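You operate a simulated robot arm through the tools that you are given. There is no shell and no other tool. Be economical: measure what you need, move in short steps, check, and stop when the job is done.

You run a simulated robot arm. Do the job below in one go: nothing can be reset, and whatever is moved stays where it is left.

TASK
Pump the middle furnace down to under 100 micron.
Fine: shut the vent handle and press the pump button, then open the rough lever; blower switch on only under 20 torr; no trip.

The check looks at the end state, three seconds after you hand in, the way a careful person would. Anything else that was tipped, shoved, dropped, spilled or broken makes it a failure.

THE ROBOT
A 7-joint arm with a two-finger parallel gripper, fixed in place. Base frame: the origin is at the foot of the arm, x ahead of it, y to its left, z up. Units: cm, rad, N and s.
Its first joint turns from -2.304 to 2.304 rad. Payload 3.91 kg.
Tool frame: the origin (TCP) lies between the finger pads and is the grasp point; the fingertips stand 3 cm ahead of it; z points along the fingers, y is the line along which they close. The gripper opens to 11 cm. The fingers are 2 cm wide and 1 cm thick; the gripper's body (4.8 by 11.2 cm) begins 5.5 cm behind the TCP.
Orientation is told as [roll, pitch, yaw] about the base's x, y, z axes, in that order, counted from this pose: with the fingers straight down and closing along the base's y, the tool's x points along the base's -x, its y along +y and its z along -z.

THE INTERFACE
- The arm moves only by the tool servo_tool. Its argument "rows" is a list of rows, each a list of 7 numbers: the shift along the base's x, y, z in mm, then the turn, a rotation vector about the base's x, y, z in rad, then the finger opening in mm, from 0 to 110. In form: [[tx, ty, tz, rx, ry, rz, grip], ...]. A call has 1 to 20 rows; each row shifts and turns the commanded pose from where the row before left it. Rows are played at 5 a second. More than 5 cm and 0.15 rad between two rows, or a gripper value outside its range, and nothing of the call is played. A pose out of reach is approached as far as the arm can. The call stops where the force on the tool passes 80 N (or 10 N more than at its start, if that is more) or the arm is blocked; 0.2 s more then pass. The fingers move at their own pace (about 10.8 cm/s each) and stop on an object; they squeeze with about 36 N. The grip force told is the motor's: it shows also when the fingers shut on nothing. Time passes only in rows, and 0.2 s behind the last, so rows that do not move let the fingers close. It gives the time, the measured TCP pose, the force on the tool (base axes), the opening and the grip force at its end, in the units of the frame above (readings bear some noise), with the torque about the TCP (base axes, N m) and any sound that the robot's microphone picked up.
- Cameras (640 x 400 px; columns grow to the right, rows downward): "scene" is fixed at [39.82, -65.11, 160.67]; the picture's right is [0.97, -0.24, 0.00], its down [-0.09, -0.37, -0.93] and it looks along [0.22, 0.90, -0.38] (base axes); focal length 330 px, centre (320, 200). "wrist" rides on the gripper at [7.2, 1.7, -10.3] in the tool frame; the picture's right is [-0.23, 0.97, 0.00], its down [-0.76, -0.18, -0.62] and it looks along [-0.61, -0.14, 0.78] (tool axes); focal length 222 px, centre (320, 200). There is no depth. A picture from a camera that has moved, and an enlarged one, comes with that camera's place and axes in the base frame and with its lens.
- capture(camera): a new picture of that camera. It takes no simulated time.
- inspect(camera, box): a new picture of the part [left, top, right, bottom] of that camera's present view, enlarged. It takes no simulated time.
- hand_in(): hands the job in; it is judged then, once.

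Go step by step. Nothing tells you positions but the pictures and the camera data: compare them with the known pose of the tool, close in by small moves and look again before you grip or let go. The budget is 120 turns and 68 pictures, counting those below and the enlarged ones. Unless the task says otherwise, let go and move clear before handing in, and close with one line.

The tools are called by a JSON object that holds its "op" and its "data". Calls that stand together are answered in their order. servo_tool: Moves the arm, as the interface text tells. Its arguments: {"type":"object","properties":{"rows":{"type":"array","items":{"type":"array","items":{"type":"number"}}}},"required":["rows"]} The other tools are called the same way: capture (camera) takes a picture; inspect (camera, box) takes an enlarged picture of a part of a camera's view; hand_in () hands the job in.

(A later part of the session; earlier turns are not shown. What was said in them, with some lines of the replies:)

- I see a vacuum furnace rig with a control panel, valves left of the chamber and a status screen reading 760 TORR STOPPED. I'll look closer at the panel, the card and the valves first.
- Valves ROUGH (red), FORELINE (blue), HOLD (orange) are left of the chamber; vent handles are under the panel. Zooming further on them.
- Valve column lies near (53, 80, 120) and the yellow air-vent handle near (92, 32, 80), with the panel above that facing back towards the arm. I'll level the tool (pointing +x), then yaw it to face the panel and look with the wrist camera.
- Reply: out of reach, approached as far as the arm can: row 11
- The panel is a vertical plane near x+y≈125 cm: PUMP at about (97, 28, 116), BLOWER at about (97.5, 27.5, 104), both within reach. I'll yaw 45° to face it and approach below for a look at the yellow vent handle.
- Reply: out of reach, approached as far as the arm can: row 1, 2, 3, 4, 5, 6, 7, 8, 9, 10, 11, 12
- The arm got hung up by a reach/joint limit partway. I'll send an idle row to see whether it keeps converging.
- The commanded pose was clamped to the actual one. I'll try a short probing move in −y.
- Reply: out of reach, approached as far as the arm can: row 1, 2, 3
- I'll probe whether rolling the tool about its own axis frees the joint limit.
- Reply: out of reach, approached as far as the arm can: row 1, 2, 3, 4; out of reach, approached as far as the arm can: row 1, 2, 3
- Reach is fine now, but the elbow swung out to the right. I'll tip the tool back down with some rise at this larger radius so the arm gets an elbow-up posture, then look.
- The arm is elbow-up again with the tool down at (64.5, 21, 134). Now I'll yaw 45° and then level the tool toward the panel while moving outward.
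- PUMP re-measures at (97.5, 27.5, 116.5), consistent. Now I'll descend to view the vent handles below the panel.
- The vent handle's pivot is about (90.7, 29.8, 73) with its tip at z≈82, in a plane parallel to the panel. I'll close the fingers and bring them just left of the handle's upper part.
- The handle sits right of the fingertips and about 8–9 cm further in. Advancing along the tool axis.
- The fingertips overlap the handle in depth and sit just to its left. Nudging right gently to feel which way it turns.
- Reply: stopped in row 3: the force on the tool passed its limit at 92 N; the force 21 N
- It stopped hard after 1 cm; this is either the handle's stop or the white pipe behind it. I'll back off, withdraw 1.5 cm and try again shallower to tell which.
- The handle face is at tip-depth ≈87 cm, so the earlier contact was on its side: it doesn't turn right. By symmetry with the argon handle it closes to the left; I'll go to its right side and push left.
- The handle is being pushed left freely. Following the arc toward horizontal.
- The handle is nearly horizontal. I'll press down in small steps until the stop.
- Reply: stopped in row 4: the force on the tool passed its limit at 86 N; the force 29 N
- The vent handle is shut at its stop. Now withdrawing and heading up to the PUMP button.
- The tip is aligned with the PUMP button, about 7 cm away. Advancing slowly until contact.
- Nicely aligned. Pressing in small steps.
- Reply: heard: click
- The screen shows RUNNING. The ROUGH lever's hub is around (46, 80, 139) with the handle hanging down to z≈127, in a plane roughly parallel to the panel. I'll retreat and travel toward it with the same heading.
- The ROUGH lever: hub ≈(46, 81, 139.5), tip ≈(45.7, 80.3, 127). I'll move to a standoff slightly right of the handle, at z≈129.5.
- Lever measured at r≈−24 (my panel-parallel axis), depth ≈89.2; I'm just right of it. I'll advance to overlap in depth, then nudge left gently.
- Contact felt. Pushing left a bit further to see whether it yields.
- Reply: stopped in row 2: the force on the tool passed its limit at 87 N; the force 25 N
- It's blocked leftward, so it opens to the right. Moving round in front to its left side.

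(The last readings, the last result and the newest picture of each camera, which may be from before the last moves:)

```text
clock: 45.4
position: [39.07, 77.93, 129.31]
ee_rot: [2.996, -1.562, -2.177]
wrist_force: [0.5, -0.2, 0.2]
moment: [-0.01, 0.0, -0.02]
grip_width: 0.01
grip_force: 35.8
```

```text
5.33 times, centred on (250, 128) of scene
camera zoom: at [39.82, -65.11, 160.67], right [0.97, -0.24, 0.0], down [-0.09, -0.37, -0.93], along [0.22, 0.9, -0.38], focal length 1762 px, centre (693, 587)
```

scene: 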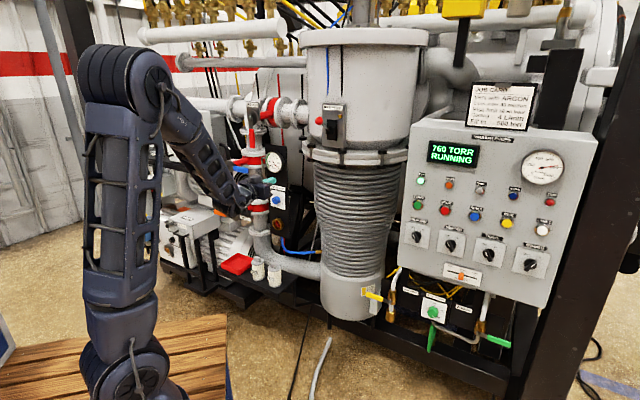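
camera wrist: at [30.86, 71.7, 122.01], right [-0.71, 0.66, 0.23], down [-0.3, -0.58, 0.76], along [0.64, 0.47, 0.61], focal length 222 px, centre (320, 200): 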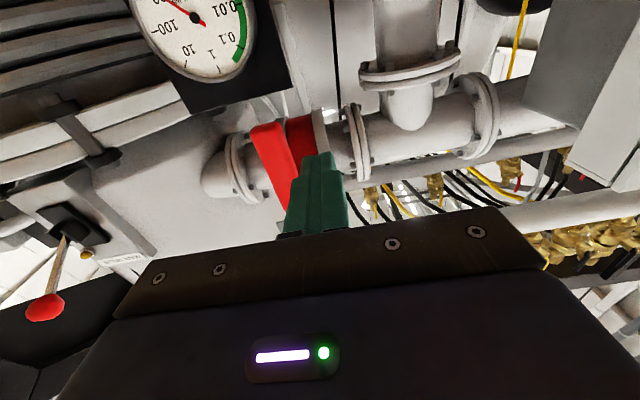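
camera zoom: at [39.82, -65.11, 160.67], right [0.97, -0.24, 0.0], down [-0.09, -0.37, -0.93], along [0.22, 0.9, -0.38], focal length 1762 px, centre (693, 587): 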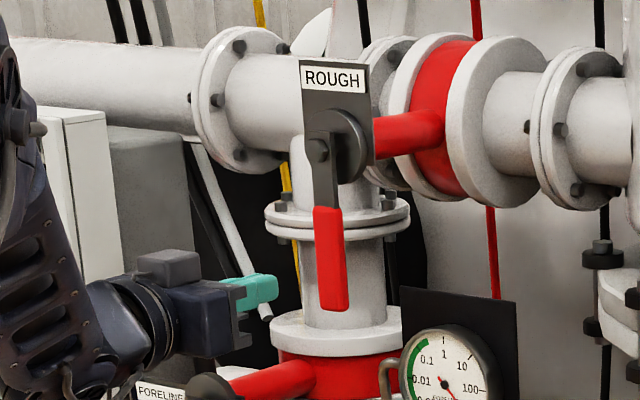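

Clear on the left side. Advancing to depth and pushing right through the first 20°.

{"op": "servo_tool", "data": {"rows": [[10, 10, 0, 0, 0, 0, 0], [10, 10, 0, 0, 0, 0, 0], [10, 10, 0, 0, 0, 0, 0], [5, -5, 0, 0, 0, 0, 0], [5, -5, 0, 0, 0, 0, 0], [6, -6, 0, 0, 0, 0, 0], [6, -6, 0, 0, 0, 0, 0], [6, -6, 0, 0, 0, 0, 0], [6, -6, 0, 0, 0, 0, 0]]}}

{"op": "inspect", "data": {"camera": "scene", "box": [190, 90, 310, 165]}}

```text
clock: 47.4
position: [45.5, 77.5, 129.33]
ee_rot: [2.987, -1.562, -2.167]
wrist_force: [0.6, 0.4, 1.2]
moment: [0.06, -0.04, 0.03]
grip_width: 0.01
grip_force: 35.7
```

```text
5.33 times, centred on (250, 128) of scene
camera zoom: at [39.82, -65.11, 160.67], right [0.97, -0.24, 0.0], down [-0.09, -0.37, -0.93], along [0.22, 0.9, -0.38], focal length 1762 px, centre (693, 587)
```

zoom: 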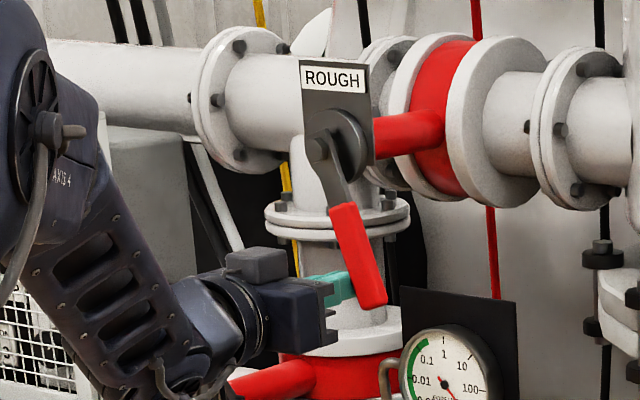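

It turns right. Following the arc up.

{"op": "servo_tool", "data": {"rows": [[7.9, -7.9, 3.7, 0, 0, 0, 0], [7.9, -7.9, 3.7, 0, 0, 0, 0], [7.9, -7.9, 3.7, 0, 0, 0, 0], [6.6, -6.6, 7.3, 0, 0, 0, 0], [6.6, -6.6, 7.3, 0, 0, 0, 0], [6.6, -6.6, 7.3, 0, 0, 0, 0], [5.3, -5.3, 11, 0, 0, 0, 0], [5.3, -5.3, 11, 0, 0, 0, 0], [2.1, -2.1, 8.3, 0, 0, 0, 0], [2.1, -2.1, 8.3, 0, 0, 0, 0], [2.1, -2.1, 8.3, 0, 0, 0, 0]]}}

{"op": "capture", "data": {"camera": "scene"}}

```text
clock: 49.8
position: [51.6, 71.49, 137.41]
ee_rot: [3.037, -1.562, -2.219]
wrist_force: [-0.3, -0.1, 0.8]
moment: [0.03, -0.01, -0.01]
grip_width: 0.0
grip_force: 36.3
```

```text
25 pictures are left
```

scene: 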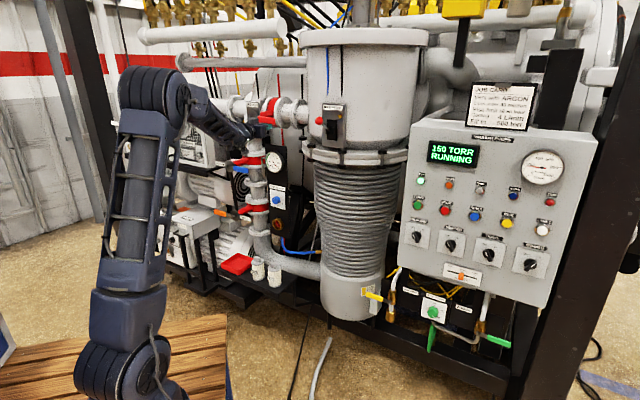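

Pressure is dropping (150 torr). I'll press the lever up gently to its stop.

{"op": "servo_tool", "data": {"rows": [[0, 0, 4, 0, 0, 0, 0], [0, 0, 4, 0, 0, 0, 0], [0, 0, 4, 0, 0, 0, 0], [0, 0, 4, 0, 0, 0, 0]]}}

{"op": "inspect", "data": {"camera": "scene", "box": [190, 90, 310, 165]}}

```text
clock: 50.8
position: [51.57, 71.56, 137.76]
ee_rot: [-0.236, -1.562, 1.056]
wrist_force: [0.7, -0.9, -10.7]
moment: [-0.09, 0.13, 0.09]
grip_width: 0.03
grip_force: 35.9
stopped in row 4: the force on the tool passed its limit at 82 N (the readings are from after the stop); the commanded pose is now the measured one
```

```text
5.33 times, centred on (250, 128) of scene
camera zoom: at [39.82, -65.11, 160.67], right [0.97, -0.24, 0.0], down [-0.09, -0.37, -0.93], along [0.22, 0.9, -0.38], focal length 1762 px, centre (693, 587)
```

zoom: 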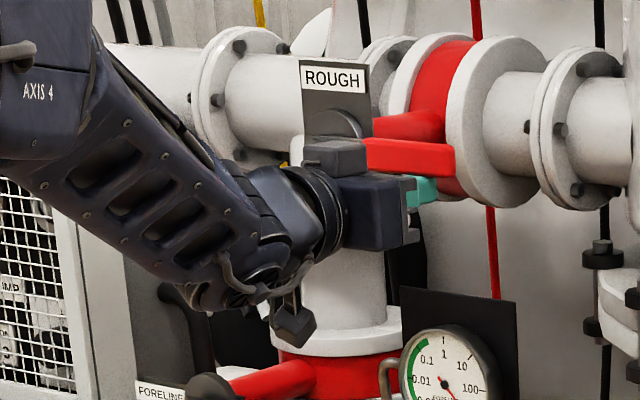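

ROUGH is fully open (horizontal, at stop). Retreating and travelling back toward the panel for the BLOWER knob.

{"op": "servo_tool", "data": {"rows": [[0, 0, -10, 0, 0, 0, 0], [-30, -30, -5, 0, 0, 0, 0], [-30, -30, -10, 0, 0, 0, 0], [-25, -25, -10, 0, 0, 0, 0], [20, -20, -10, 0, 0, 0, 0], [20, -20, -10, 0, 0, 0, 0], [20, -20, -10, 0, 0, 0, 0], [20, -20, -10, 0, 0, 0, 0], [20, -20, -10, 0, 0, 0, 0], [20, -20, -10, 0, 0, 0, 0], [20, -20, -10, 0, 0, 0, 0], [20, -20, -10, 0, 0, 0, 0], [20, -20, -10, 0, 0, 0, 0], [20, -20, -10, 0, 0, 0, 0]]}}

{"op": "servo_tool", "data": {"rows": [[20, -20, -15, 0, 0, 0, 0], [20, -20, -15, 0, 0, 0, 0], [20, -20, -15, 0, 0, 0, 0], [20, -20, -15, 0, 0, 0, 0], [20, -20, -15, 0, 0, 0, 0], [20, -20, 0, 0, 0, 0, 0], [20, -20, 0, 0, 0, 0, 0], [20, -20, 0, 0, 0, 0, 0], [20, -20, 0, 0, 0, 0, 0], [20, -20, 0, 0, 0, 0, 110], [20, -20, 0, 0, 0, 0, 110], [0, 0, 0, 0, 0, 0, 110]]}}

{"op": "capture", "data": {"camera": "wrist"}}

{"op": "capture", "data": {"camera": "scene"}}

```text
clock: 53.8
position: [63.01, 42.93, 124.45]
ee_rot: [-0.287, -1.562, 1.107]
wrist_force: [0.3, -0.1, 0.1]
moment: [0.0, -0.01, -0.06]
grip_width: 0.01
grip_force: 36.0
```

```text
clock: 56.4
position: [84.93, 21.07, 116.97]
ee_rot: [-0.232, -1.564, 1.054]
wrist_force: [-1.1, -0.8, 0.5]
moment: [0.02, 0.03, 0.04]
grip_width: 11.01
grip_force: 0.1
```

```text
23 pictures are left
camera wrist: at [76.76, 14.66, 109.69], right [-0.71, 0.67, 0.23], down [-0.29, -0.57, 0.77], along [0.64, 0.48, 0.6], focal length 222 px, centre (320, 200)
```

wrist: 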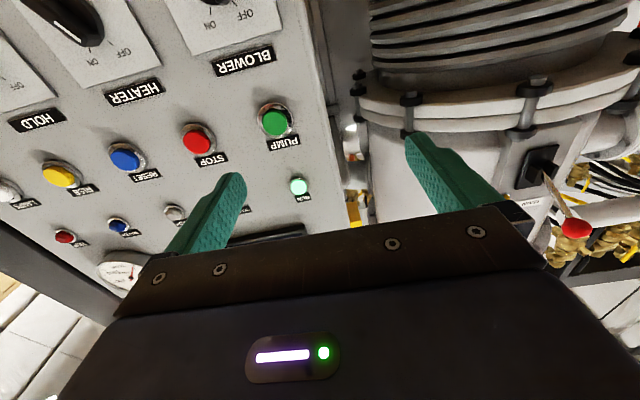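

```text
22 pictures are left
```

scene: 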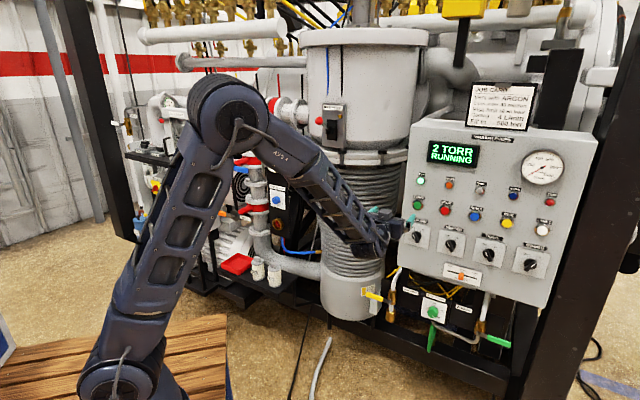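

Already 2 torr, so the blower may go on. Moving in front of the BLOWER knob for a closer look.

{"op": "servo_tool", "data": {"rows": [[11, -11, -25, 0, 0, 0, 60], [11, -11, -35, 0, 0, 0, 60], [11, -11, -35, 0, 0, 0, 60], [0, 0, -35, 0, 0, 0, 60]]}}

{"op": "inspect", "data": {"camera": "wrist", "box": [180, 0, 460, 200]}}

{"op": "inspect", "data": {"camera": "scene", "box": [390, 205, 470, 265]}}

```text
clock: 57.4
position: [88.39, 17.81, 103.98]
ee_rot: [-0.378, -1.565, 1.201]
wrist_force: [0.1, 0.4, 0.5]
moment: [-0.03, 0.04, -0.05]
grip_width: 6.0
grip_force: 0.0
```

```text
2.00 times, centred on (320, 100) of wrist
camera zoom: at [80.09, 11.41, 96.76], right [-0.71, 0.67, 0.23], down [-0.29, -0.57, 0.77], along [0.64, 0.48, 0.6], focal length 444 px, centre (320, 400)
```

zoom: 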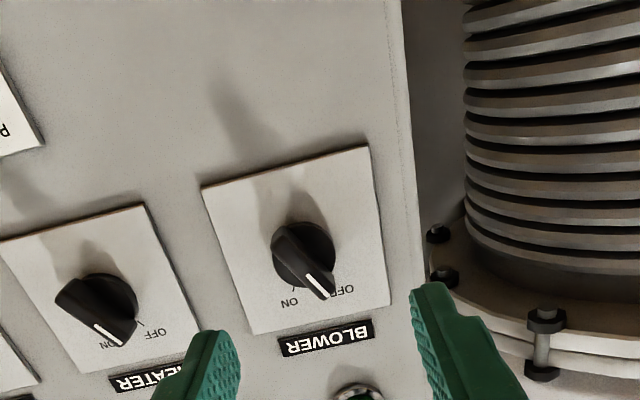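

```text
6.67 times, centred on (430, 235) of scene
camera zoom: at [39.82, -65.11, 160.67], right [0.97, -0.24, 0.0], down [-0.09, -0.37, -0.93], along [0.22, 0.9, -0.38], focal length 2203 px, centre (-413, -33)
```

zoom: 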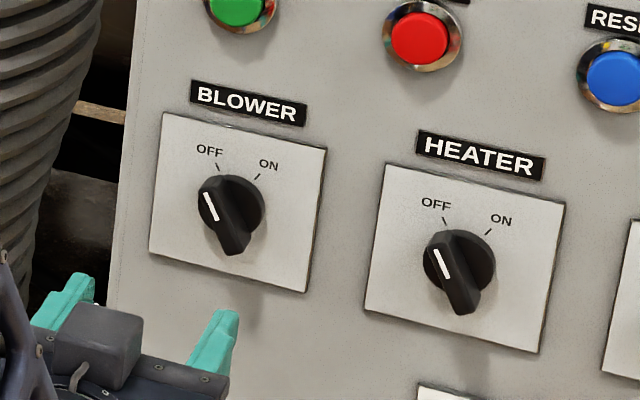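

The BLOWER knob's bar points to OFF about 30° left of vertical, centre ≈(97.6, 26.3, 104.7). I'll roll the tool to match the bar and approach halfway.

{"op": "servo_tool", "data": {"rows": [[7.7, 6.2, 1.2, -0.093, -0.096, -0.008, 50], [7.7, 6.2, 1.2, -0.093, -0.096, -0.008, 50], [7.7, 6.2, 1.2, -0.093, -0.096, -0.008, 50], [7.7, 6.2, 1.2, -0.093, -0.096, -0.008, 50], [7.7, 6.2, 1.2, 0, 0, 0, 50], [7.7, 6.2, 1.2, 0, 0, 0, 50]]}}

{"op": "inspect", "data": {"camera": "wrist", "box": [180, 20, 460, 220]}}

{"op": "inspect", "data": {"camera": "scene", "box": [390, 205, 470, 265]}}

```text
clock: 58.8
position: [92.93, 21.55, 104.72]
ee_rot: [-1.558, -1.032, 2.344]
wrist_force: [0.2, 0.3, -1.2]
moment: [-0.01, 0.02, 0.04]
grip_width: 5.02
grip_force: 0.1
```

```text
2.00 times, centred on (320, 120) of wrist
camera zoom: at [87.26, 12.58, 97.65], right [-0.67, 0.67, -0.3], down [-0.61, -0.27, 0.75], along [0.42, 0.69, 0.59], focal length 444 px, centre (320, 360)
```

zoom: 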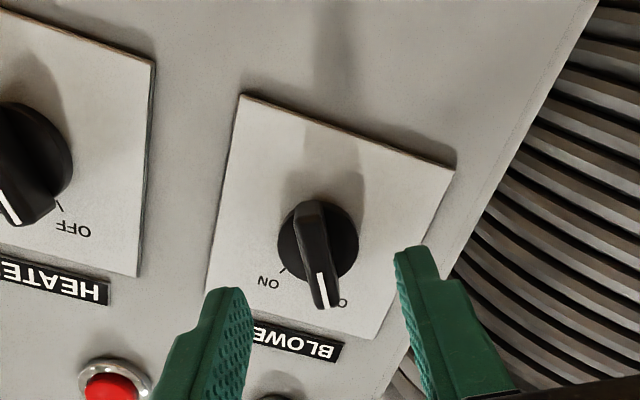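

```text
6.67 times, centred on (430, 235) of scene
camera zoom: at [39.82, -65.11, 160.67], right [0.97, -0.24, 0.0], down [-0.09, -0.37, -0.93], along [0.22, 0.9, -0.38], focal length 2203 px, centre (-413, -33)
```

zoom: 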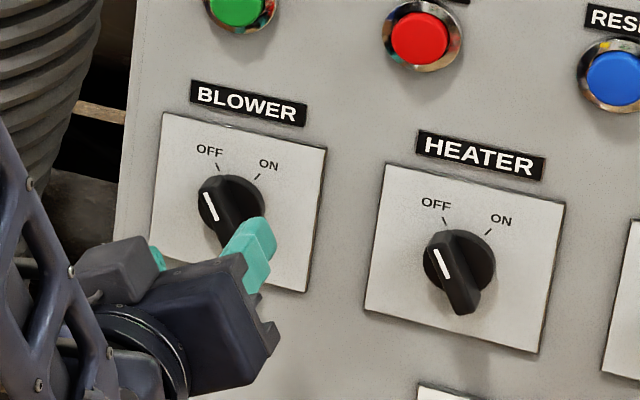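

The bar is centred between the fingers. Advancing 3.5 cm with the fingers around it.

{"op": "servo_tool", "data": {"rows": [[6, 6, -1, 0, 0, 0, 50], [6, 6, -1, 0, 0, 0, 50], [5, 5, 0, 0, 0, 0, 50], [4, 4, 0, 0, 0, 0, 50], [3, 3, 0, 0, 0, 0, 50]]}}

{"op": "inspect", "data": {"camera": "wrist", "box": [180, 20, 460, 220]}}

```text
clock: 60.0
position: [95.3, 23.82, 104.49]
ee_rot: [-1.558, -1.034, 2.344]
wrist_force: [0.3, 0.1, 0.0]
moment: [0.01, 0.0, 0.0]
grip_width: 5.02
grip_force: 0.0
```

```text
2.00 times, centred on (320, 120) of wrist
camera zoom: at [89.65, 15.02, 97.45], right [-0.67, 0.67, -0.3], down [-0.6, -0.27, 0.75], along [0.42, 0.69, 0.59], focal length 444 px, centre (320, 360)
```

zoom: 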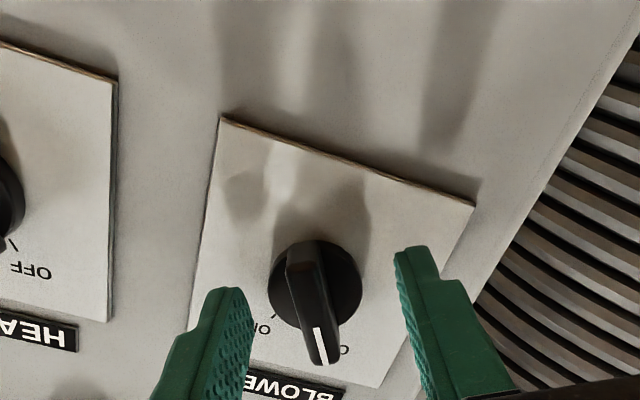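

Fingertips already pass the bar's front by about 1 cm. A little further in, then close.

{"op": "servo_tool", "data": {"rows": [[3, 3, 0, 0, 0, 0, 50], [0, 0, 0, 0, 0, 0, 25], [0, 0, 0, 0, 0, 0, 0], [0, 0, 0, 0, 0, 0, 0], [0, 0, 0, 0, 0, 0, 0]]}}

{"op": "inspect", "data": {"camera": "wrist", "box": [180, 20, 460, 220]}}

```text
clock: 61.2
position: [95.9, 24.04, 104.57]
ee_rot: [-1.563, -1.034, 2.346]
wrist_force: [36.0, -6.5, 22.1]
moment: [0.24, 0.01, -1.14]
grip_width: 3.36
grip_force: 45.1
```

```text
2.00 times, centred on (320, 120) of wrist
camera zoom: at [90.12, 15.18, 97.53], right [-0.67, 0.68, -0.3], down [-0.61, -0.27, 0.75], along [0.42, 0.69, 0.59], focal length 444 px, centre (320, 360)
```

zoom: 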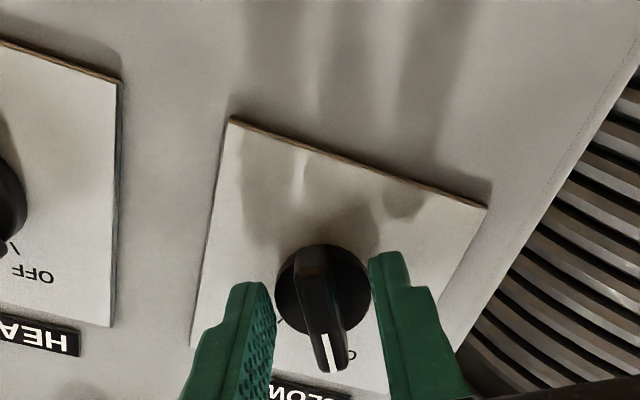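

The fingers have closed on the knob's 3.4 cm disc, slightly off-centre. I'll open, recentre, back off a little and regrip on the bar.

{"op": "servo_tool", "data": {"rows": [[0, 0, 0, 0, 0, 0, 50], [-2, -6, 1, 0, 0, 0, 50], [0, 0, 0, 0, 0, 0, 25], [0, 0, 0, 0, 0, 0, 0], [0, 0, 0, 0, 0, 0, 0], [0, 0, 0, 0, 0, 0, 0]]}}

{"op": "inspect", "data": {"camera": "wrist", "box": [180, 20, 460, 220]}}

```text
clock: 62.6
position: [95.49, 23.54, 104.55]
ee_rot: [-1.556, -1.036, 2.34]
wrist_force: [-4.9, -1.4, -3.7]
moment: [0.48, 0.27, -0.23]
grip_width: 1.08
grip_force: 45.2
```

```text
2.00 times, centred on (320, 120) of wrist
camera zoom: at [89.75, 14.7, 97.5], right [-0.67, 0.67, -0.3], down [-0.6, -0.27, 0.75], along [0.42, 0.69, 0.59], focal length 444 px, centre (320, 360)
```

zoom: 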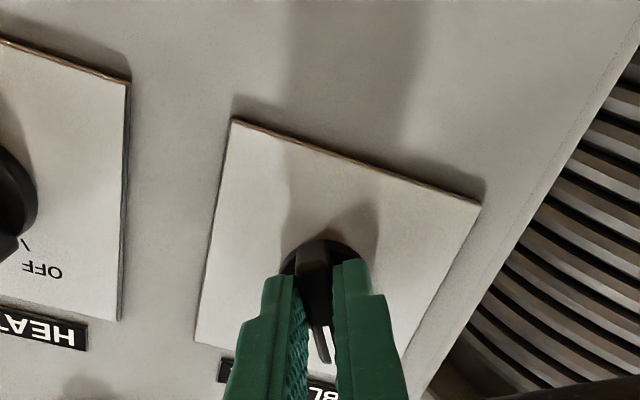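

The bar is gripped squarely (1.1 cm). Rotating clockwise ~64° to ON.

{"op": "servo_tool", "data": {"rows": [[0, 0, 0, 0.099, 0.099, 0, 0], [0, 0, 0, 0.099, 0.099, 0, 0], [0, 0, 0, 0.099, 0.099, 0, 0], [0, 0, 0, 0.099, 0.099, 0, 0], [0, 0, 0, 0.099, 0.099, 0, 0], [0, 0, 0, 0.099, 0.099, 0, 0], [0, 0, 0, 0.099, 0.099, 0, 0], [0, 0, 0, 0.085, 0.085, 0, 0], [0, 0, 0, 0, 0, 0, 0]]}}

{"op": "inspect", "data": {"camera": "wrist", "box": [180, 20, 460, 220]}}

{"op": "inspect", "data": {"camera": "scene", "box": [395, 125, 505, 195]}}

```text
clock: 64.6
position: [95.23, 23.88, 104.72]
ee_rot: [1.564, -1.009, -0.77]
wrist_force: [-43.9, 37.5, -5.7]
moment: [-1.13, -0.28, 1.03]
grip_width: 1.12
grip_force: 45.6
```

```text
2.00 times, centred on (320, 120) of wrist
camera zoom: at [84.24, 20.29, 99.53], right [-0.5, 0.49, 0.71], down [-0.04, -0.83, 0.55], along [0.87, 0.25, 0.43], focal length 444 px, centre (320, 360)
```

zoom: 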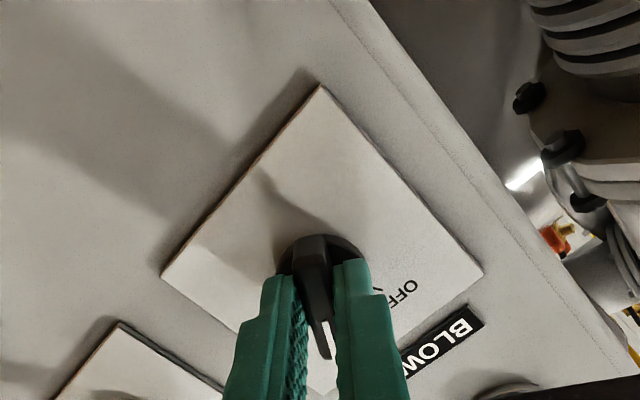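

```text
5.71 times, centred on (450, 160) of scene
camera zoom: at [39.82, -65.11, 160.67], right [0.97, -0.24, 0.0], down [-0.09, -0.37, -0.93], along [0.22, 0.9, -0.38], focal length 1888 px, centre (-423, 429)
```

zoom: 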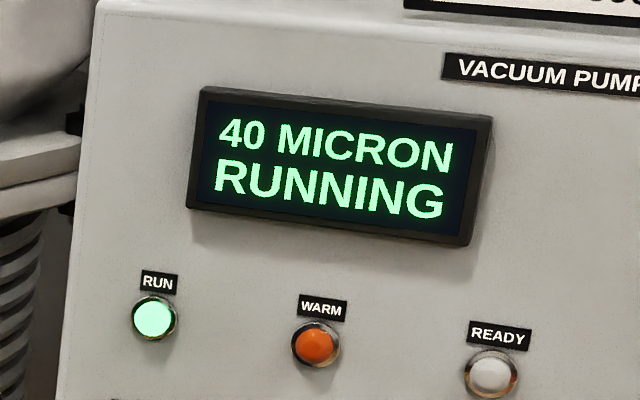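

40 micron, RUNNING, no trip. Releasing the knob and backing off.

{"op": "servo_tool", "data": {"rows": [[0, 0, 0, 0, 0, 0, 25], [0, 0, 0, 0, 0, 0, 50], [-10, -10, 0, 0, 0, 0, 50], [-20, -20, 0, 0, 0, 0, 50], [-30, -30, 0, 0, 0, 0, 50], [-30, -30, 0, 0, 0, 0, 50], [-30, -30, 0, 0, 0, 0, 50], [-30, -30, 0, 0, 0, 0, 50]]}}

{"op": "capture", "data": {"camera": "scene"}}

{"op": "inspect", "data": {"camera": "scene", "box": [390, 125, 550, 265]}}

{"op": "inspect", "data": {"camera": "scene", "box": [190, 90, 310, 165]}}

```text
clock: 66.4
position: [80.41, 8.64, 104.62]
ee_rot: [1.562, -1.007, -0.775]
wrist_force: [-0.1, 0.8, -0.3]
moment: [0.01, -0.02, -0.02]
grip_width: 5.03
grip_force: 0.1
```

```text
12 pictures are left
```

scene: 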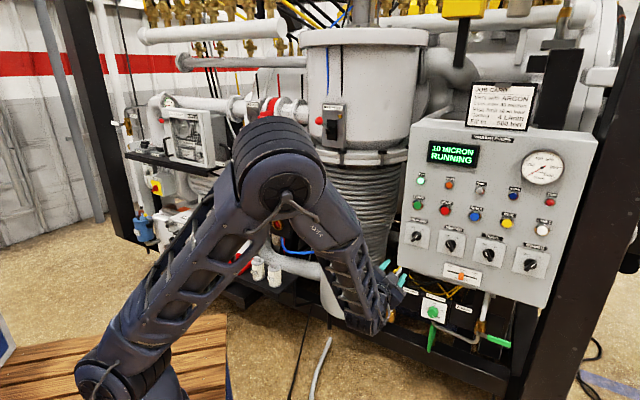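

```text
2.86 times, centred on (470, 195) of scene
camera zoom: at [39.82, -65.11, 160.67], right [0.97, -0.24, 0.0], down [-0.09, -0.37, -0.93], along [0.22, 0.9, -0.38], focal length 944 px, centre (-109, 214)
```

zoom: 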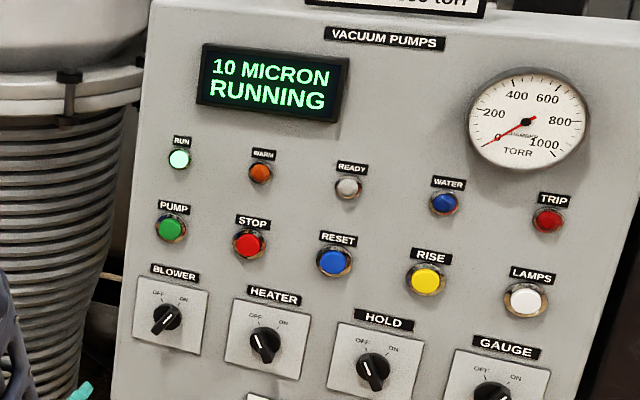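

```text
5.33 times, centred on (250, 128) of scene
camera zoom: at [39.82, -65.11, 160.67], right [0.97, -0.24, 0.0], down [-0.09, -0.37, -0.93], along [0.22, 0.9, -0.38], focal length 1762 px, centre (693, 587)
```

zoom: 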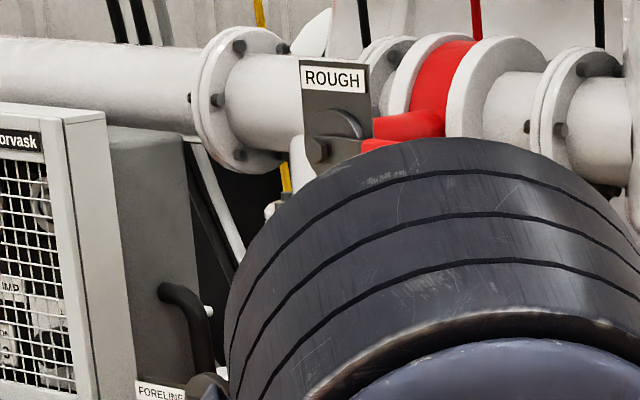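

The display reads 10 MICRON RUNNING. The blower is ON, the trip lamp is dark, the rough lever is open, the vent is shut and the gripper is clear. Handing in.

{"op": "hand_in", "data": {}}

```text
The job is handed in.
```

The furnace is pumped down to 10 micron with the vent shut, the pump running and the rough lever open. The blower went on after the display showed 2 torr, and there was no trip.
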